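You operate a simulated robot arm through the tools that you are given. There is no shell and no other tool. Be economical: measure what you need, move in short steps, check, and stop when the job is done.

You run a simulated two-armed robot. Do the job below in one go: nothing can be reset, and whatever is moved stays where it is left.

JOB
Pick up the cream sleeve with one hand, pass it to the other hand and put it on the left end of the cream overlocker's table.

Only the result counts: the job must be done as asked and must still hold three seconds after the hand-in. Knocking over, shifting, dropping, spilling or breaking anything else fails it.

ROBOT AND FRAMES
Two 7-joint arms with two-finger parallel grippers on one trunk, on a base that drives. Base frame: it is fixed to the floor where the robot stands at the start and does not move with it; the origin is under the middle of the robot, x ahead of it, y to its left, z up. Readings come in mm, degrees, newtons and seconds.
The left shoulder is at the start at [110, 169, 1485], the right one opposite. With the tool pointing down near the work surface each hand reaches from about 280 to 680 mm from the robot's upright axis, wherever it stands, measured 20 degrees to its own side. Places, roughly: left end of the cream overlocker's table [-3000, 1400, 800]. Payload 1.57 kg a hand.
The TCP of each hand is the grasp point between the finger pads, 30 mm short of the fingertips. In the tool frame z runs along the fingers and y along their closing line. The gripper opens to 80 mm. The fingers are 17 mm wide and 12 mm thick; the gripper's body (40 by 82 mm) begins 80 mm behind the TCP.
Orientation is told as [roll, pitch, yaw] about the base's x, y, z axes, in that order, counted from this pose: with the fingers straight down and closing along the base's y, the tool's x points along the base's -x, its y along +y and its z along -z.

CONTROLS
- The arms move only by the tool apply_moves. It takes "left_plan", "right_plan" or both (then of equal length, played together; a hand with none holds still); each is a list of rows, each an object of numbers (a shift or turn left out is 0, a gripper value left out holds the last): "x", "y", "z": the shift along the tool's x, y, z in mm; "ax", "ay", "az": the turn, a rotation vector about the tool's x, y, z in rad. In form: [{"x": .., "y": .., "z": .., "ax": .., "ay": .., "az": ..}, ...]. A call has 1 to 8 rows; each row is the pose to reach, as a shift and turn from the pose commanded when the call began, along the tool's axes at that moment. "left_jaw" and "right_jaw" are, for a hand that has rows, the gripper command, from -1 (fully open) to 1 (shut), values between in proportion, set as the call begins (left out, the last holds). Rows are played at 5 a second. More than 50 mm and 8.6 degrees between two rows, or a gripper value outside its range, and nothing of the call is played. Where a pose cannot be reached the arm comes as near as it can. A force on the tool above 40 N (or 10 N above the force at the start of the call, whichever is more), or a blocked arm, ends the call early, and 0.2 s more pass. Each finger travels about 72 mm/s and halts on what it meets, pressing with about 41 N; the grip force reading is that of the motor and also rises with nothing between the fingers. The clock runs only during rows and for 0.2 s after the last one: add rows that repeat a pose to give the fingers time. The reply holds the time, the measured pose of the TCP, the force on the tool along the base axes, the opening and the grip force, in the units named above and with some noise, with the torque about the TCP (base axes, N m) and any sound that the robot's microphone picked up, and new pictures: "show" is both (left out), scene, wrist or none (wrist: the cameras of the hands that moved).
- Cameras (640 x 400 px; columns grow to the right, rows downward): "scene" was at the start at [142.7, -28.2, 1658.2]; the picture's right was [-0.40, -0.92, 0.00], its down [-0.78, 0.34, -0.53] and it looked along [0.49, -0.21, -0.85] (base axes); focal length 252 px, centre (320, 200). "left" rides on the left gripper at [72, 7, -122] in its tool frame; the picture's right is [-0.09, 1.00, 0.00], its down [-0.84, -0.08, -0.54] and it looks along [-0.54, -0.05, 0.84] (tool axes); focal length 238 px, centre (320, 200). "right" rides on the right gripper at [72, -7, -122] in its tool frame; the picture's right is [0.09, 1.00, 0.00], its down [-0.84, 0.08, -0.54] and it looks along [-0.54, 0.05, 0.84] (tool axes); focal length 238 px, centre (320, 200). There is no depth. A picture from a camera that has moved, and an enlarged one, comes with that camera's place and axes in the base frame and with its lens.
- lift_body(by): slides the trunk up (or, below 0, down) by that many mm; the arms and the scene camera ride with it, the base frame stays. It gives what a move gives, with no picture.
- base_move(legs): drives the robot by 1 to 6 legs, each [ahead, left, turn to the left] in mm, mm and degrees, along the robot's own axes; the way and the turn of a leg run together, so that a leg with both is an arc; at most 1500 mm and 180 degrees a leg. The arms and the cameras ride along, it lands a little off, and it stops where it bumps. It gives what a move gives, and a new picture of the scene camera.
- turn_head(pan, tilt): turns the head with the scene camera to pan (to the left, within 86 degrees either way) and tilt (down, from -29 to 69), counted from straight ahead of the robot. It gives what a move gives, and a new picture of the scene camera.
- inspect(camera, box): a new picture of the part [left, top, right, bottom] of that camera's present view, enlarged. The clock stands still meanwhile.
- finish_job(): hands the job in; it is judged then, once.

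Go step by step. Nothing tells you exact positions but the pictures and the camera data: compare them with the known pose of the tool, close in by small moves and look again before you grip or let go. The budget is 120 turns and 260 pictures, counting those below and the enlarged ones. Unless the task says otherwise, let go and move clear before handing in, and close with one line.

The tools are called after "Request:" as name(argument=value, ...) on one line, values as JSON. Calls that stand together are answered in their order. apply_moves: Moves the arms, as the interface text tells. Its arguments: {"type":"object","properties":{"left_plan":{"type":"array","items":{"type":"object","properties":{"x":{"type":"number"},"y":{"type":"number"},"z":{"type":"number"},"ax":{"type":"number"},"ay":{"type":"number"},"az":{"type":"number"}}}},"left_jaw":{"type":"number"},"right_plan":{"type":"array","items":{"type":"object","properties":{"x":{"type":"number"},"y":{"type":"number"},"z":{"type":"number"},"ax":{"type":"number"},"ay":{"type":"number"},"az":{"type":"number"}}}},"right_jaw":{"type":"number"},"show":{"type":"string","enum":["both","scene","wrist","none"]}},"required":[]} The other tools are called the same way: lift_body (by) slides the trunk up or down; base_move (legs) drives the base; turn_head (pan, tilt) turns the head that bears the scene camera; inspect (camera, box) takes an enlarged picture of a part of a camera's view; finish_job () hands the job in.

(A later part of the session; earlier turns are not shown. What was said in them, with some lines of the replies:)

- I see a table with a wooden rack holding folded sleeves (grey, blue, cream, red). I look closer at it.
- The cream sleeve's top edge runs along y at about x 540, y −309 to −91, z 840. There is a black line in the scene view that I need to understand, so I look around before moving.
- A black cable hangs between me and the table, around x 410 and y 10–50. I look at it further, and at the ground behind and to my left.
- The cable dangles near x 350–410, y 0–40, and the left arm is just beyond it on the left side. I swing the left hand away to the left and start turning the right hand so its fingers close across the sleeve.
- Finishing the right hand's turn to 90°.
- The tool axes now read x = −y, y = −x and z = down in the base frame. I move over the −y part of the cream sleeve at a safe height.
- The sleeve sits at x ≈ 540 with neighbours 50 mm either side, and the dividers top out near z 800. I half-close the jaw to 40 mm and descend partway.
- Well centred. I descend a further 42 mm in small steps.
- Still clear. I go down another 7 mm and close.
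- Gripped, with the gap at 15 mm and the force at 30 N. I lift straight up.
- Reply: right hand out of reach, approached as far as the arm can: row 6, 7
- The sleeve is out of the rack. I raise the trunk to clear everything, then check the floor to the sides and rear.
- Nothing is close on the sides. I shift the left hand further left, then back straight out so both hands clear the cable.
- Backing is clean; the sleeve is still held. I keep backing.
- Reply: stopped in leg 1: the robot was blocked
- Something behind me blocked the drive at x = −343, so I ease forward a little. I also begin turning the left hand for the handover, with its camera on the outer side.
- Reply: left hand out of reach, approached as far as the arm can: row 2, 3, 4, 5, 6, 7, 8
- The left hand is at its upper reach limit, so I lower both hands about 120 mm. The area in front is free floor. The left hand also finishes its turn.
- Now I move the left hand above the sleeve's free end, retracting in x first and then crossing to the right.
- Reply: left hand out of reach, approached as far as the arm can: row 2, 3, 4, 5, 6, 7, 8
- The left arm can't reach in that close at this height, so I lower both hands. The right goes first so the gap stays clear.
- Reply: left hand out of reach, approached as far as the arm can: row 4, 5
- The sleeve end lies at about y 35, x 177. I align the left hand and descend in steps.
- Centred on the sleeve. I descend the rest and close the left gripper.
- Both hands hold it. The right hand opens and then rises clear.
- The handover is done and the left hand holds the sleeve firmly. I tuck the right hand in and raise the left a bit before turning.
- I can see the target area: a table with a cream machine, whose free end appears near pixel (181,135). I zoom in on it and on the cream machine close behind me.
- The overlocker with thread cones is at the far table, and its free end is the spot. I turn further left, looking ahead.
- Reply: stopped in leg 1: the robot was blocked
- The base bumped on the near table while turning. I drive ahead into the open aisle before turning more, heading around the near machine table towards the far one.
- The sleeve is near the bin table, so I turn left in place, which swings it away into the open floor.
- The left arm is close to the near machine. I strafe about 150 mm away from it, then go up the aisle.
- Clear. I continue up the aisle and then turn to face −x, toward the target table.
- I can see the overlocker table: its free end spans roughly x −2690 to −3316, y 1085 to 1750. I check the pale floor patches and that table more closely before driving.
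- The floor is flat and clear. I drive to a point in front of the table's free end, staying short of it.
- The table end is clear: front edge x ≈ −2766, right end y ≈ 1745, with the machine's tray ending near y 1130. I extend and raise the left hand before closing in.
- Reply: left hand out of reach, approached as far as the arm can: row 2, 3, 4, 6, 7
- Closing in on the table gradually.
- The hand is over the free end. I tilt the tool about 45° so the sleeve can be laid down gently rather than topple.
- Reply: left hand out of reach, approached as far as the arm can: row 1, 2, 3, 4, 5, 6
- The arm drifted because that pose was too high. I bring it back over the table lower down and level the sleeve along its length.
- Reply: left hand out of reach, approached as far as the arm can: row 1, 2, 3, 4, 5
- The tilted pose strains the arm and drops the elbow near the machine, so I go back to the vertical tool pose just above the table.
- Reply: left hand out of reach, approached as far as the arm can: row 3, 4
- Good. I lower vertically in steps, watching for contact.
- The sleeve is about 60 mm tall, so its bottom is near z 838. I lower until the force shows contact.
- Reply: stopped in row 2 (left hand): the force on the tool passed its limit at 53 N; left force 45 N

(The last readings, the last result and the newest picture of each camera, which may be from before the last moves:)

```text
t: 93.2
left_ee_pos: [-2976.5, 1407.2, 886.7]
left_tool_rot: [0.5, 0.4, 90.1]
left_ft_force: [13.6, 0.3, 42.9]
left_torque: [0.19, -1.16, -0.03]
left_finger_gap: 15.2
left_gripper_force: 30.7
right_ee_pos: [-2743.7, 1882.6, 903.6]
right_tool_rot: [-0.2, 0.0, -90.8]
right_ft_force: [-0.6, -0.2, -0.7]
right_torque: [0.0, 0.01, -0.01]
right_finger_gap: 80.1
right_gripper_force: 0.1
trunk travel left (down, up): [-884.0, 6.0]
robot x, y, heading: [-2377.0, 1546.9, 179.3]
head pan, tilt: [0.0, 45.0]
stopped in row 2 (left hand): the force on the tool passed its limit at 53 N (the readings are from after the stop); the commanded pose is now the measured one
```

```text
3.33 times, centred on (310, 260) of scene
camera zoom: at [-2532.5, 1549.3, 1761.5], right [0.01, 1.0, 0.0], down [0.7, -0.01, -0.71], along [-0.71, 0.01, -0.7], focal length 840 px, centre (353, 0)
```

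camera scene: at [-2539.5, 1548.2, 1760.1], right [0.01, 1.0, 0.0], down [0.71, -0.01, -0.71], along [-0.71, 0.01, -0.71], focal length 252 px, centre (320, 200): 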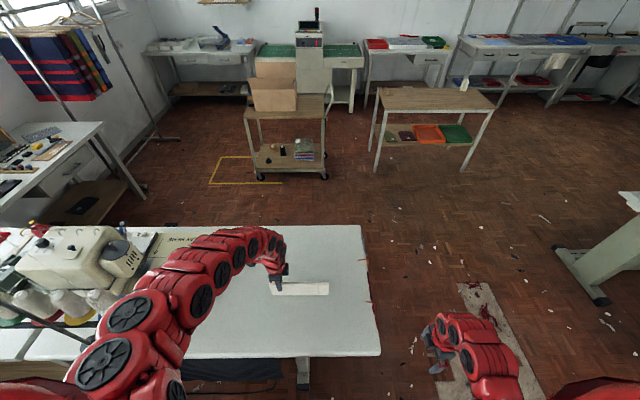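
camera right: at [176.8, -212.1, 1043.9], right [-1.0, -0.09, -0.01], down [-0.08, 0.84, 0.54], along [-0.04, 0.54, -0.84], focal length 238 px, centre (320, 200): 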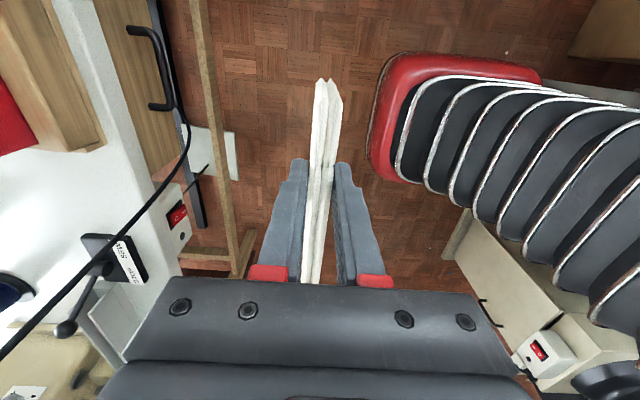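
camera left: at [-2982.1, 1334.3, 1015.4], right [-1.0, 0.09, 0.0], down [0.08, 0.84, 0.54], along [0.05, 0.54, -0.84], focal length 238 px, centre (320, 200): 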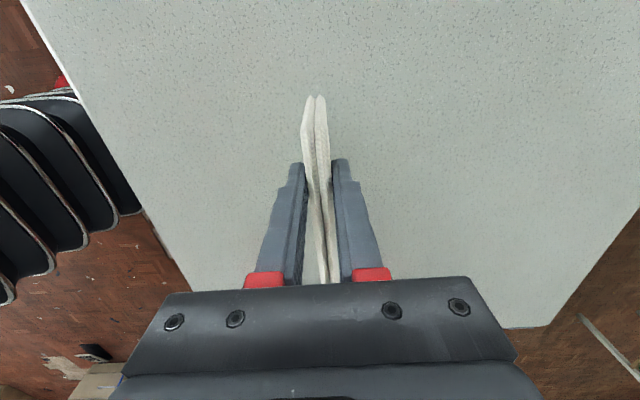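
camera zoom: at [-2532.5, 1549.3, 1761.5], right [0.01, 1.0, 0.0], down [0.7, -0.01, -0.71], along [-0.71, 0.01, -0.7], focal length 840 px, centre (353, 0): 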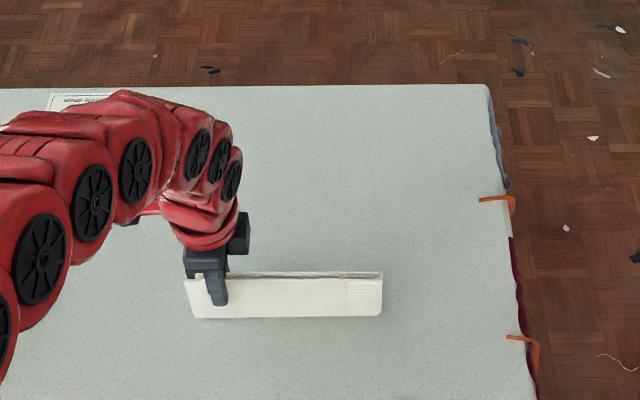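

Contact with the table at TCP z 887. I back off a couple of millimetres to unload.

Request:
apply_moves(left_plan=[{"z": -1}, {"z": -2}], show="wrist")

```text
t: 93.8
left_ee_pos: [-2977.0, 1405.6, 886.9]
left_tool_rot: [0.6, 0.2, 90.1]
left_ft_force: [9.4, -0.6, 28.4]
left_torque: [-0.33, -0.7, -0.11]
left_finger_gap: 15.1
left_gripper_force: 30.9
right_ee_pos: [-2745.4, 1881.7, 901.7]
right_tool_rot: [-0.1, 0.0, -90.8]
right_ft_force: [-1.0, -1.2, 0.2]
right_torque: [-0.01, 0.01, 0.01]
right_finger_gap: 80.3
right_gripper_force: 0.0
trunk travel left (down, up): [-884.0, 6.0]
robot x, y, heading: [-2376.9, 1546.4, 179.3]
head pan, tilt: [0.0, 45.0]
camera left: at [-2981.4, 1333.8, 1007.8], right [-1.0, 0.09, 0.01], down [0.08, 0.84, 0.54], along [0.04, 0.54, -0.84], focal length 238 px, centre (320, 200)
```

left: 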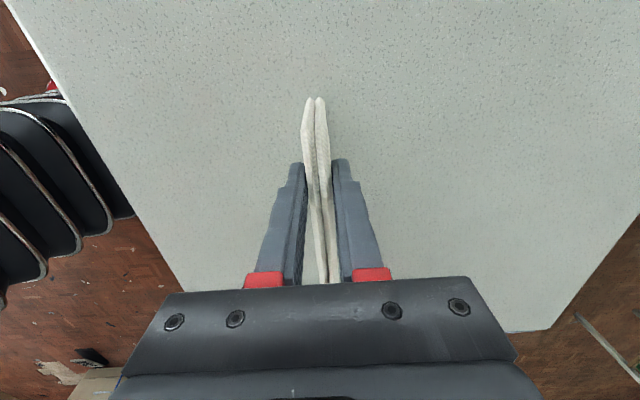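

Request:
apply_moves(left_plan=[{"z": -1.5}, {"z": -3}, {"z": -3}], show="none")

```text
t: 94.7
left_ee_pos: [-2980.3, 1406.3, 886.1]
left_tool_rot: [0.5, 0.2, 90.1]
left_ft_force: [0.4, 0.5, -1.2]
left_torque: [-0.06, -0.01, 0.01]
left_finger_gap: 15.1
left_gripper_force: 31.0
right_ee_pos: [-2746.8, 1881.0, 899.9]
right_tool_rot: [-0.1, 0.1, -90.9]
right_ft_force: [0.2, 0.0, -0.1]
right_torque: [-0.01, -0.02, -0.02]
right_finger_gap: 79.8
right_gripper_force: 0.1
trunk travel left (down, up): [-884.0, 6.0]
robot x, y, heading: [-2382.3, 1544.6, 179.1]
head pan, tilt: [0.0, 45.0]
```

The load is released and the sleeve rests just at the table surface. I open the left hand and wait.

Request:
apply_moves(left_plan=[{}, {}, {}, {}, {}, {}], left_jaw=-1, show="wrist")

Request:
inspect(camera="scene", box=[220, 200, 400, 320])

```text
t: 96.0
left_ee_pos: [-2980.1, 1406.0, 887.2]
left_tool_rot: [0.4, 0.1, 90.2]
left_ft_force: [0.0, 0.6, 1.2]
left_torque: [-0.01, 0.0, 0.0]
left_finger_gap: 79.8
left_gripper_force: 0.1
right_ee_pos: [-2748.3, 1881.4, 900.3]
right_tool_rot: [0.0, 0.0, -90.9]
right_ft_force: [0.8, 0.2, -0.3]
right_torque: [-0.04, 0.02, -0.01]
right_finger_gap: 80.2
right_gripper_force: 0.1
trunk travel left (down, up): [-884.0, 6.0]
robot x, y, heading: [-2373.5, 1545.5, 179.3]
head pan, tilt: [0.0, 45.0]
camera left: at [-2984.5, 1333.4, 1008.7], right [-1.0, 0.09, 0.01], down [0.08, 0.84, 0.54], along [0.04, 0.54, -0.84], focal length 238 px, centre (320, 200)
```

left: 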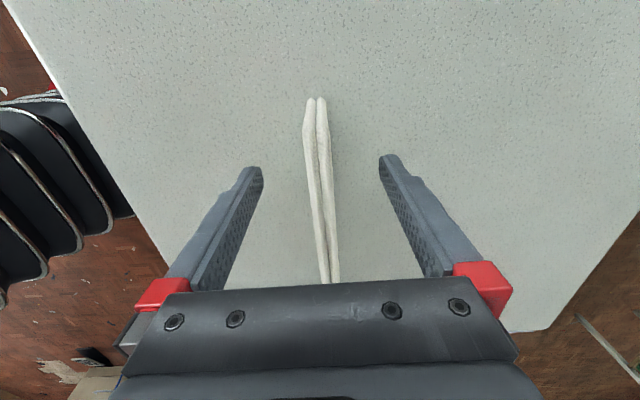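

```text
3.33 times, centred on (310, 260) of scene
camera zoom: at [-2539.2, 1548.2, 1760.1], right [0.01, 1.0, 0.0], down [0.71, -0.01, -0.71], along [-0.71, 0.01, -0.71], focal length 840 px, centre (353, 0)
```

zoom: 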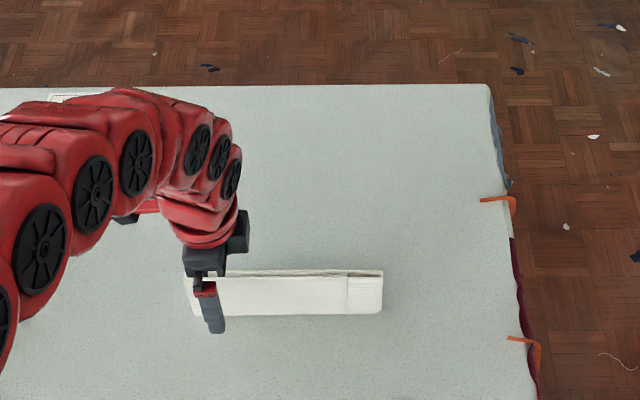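

It stands freely on the table. I lift the hand straight up.

Request:
apply_moves(left_plan=[{"z": -15}, {"z": -30}, {"z": -45}, {"z": -60}, {"z": -75}, {"z": -90}], show="both")

Request:
inspect(camera="scene", box=[220, 200, 400, 320])

```text
t: 97.5
left_ee_pos: [-2978.4, 1407.2, 977.5]
left_tool_rot: [0.4, 0.2, 90.1]
left_ft_force: [0.1, -0.7, 0.8]
left_torque: [0.0, 0.0, 0.01]
left_finger_gap: 80.2
left_gripper_force: 0.0
right_ee_pos: [-2747.2, 1881.5, 900.3]
right_tool_rot: [0.0, 0.1, -90.9]
right_ft_force: [0.1, 0.8, 0.2]
right_torque: [0.0, 0.01, 0.01]
right_finger_gap: 80.0
right_gripper_force: 0.1
trunk travel left (down, up): [-884.0, 6.0]
robot x, y, heading: [-2377.2, 1547.5, 179.1]
head pan, tilt: [0.0, 45.0]
camera scene: at [-2538.8, 1548.0, 1760.2], right [0.01, 1.0, 0.0], down [0.71, -0.01, -0.71], along [-0.71, 0.01, -0.71], focal length 252 px, centre (320, 200)
camera left: at [-2982.8, 1333.9, 1098.8], right [-1.0, 0.09, 0.01], down [0.08, 0.84, 0.54], along [0.04, 0.54, -0.84], focal length 238 px, centre (320, 200)
```

scene: 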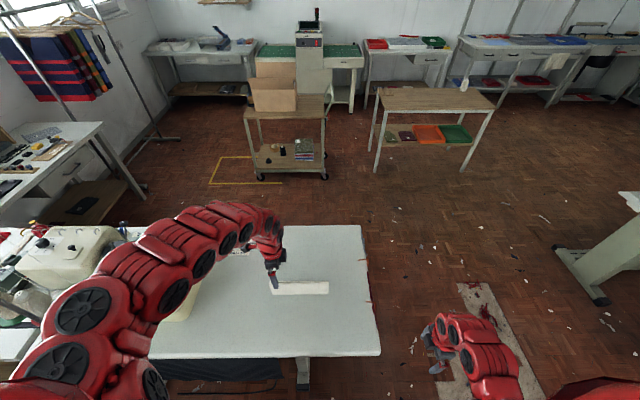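
left: 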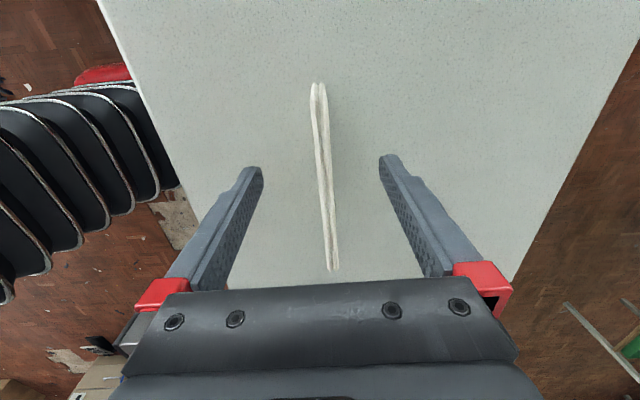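

```text
3.33 times, centred on (310, 260) of scene
camera zoom: at [-2538.8, 1548.0, 1760.2], right [0.01, 1.0, 0.0], down [0.71, -0.01, -0.71], along [-0.71, 0.01, -0.71], focal length 840 px, centre (353, 0)
```

zoom: 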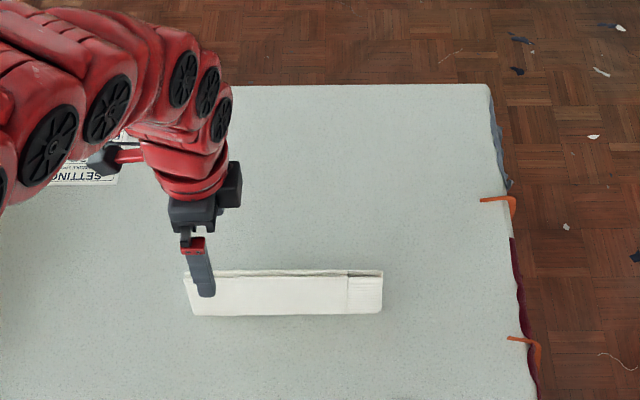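

The sleeve stands still and free on the table's free end, and both hands are clear. I hand the job in.

Request:
finish_job()

```text
The job is handed in.
```

I picked the cream sleeve from the rack with the right hand, passed it to the left, and set it on the left end of the cream overlocker's table. It is standing on its edge there, with both hands clear, and I handed the job in. The base was blocked twice while driving: once backing away from the rack, and once turning beside the near machine table. I saw nothing displaced in the pictures, but I had no view of what was directly behind me.
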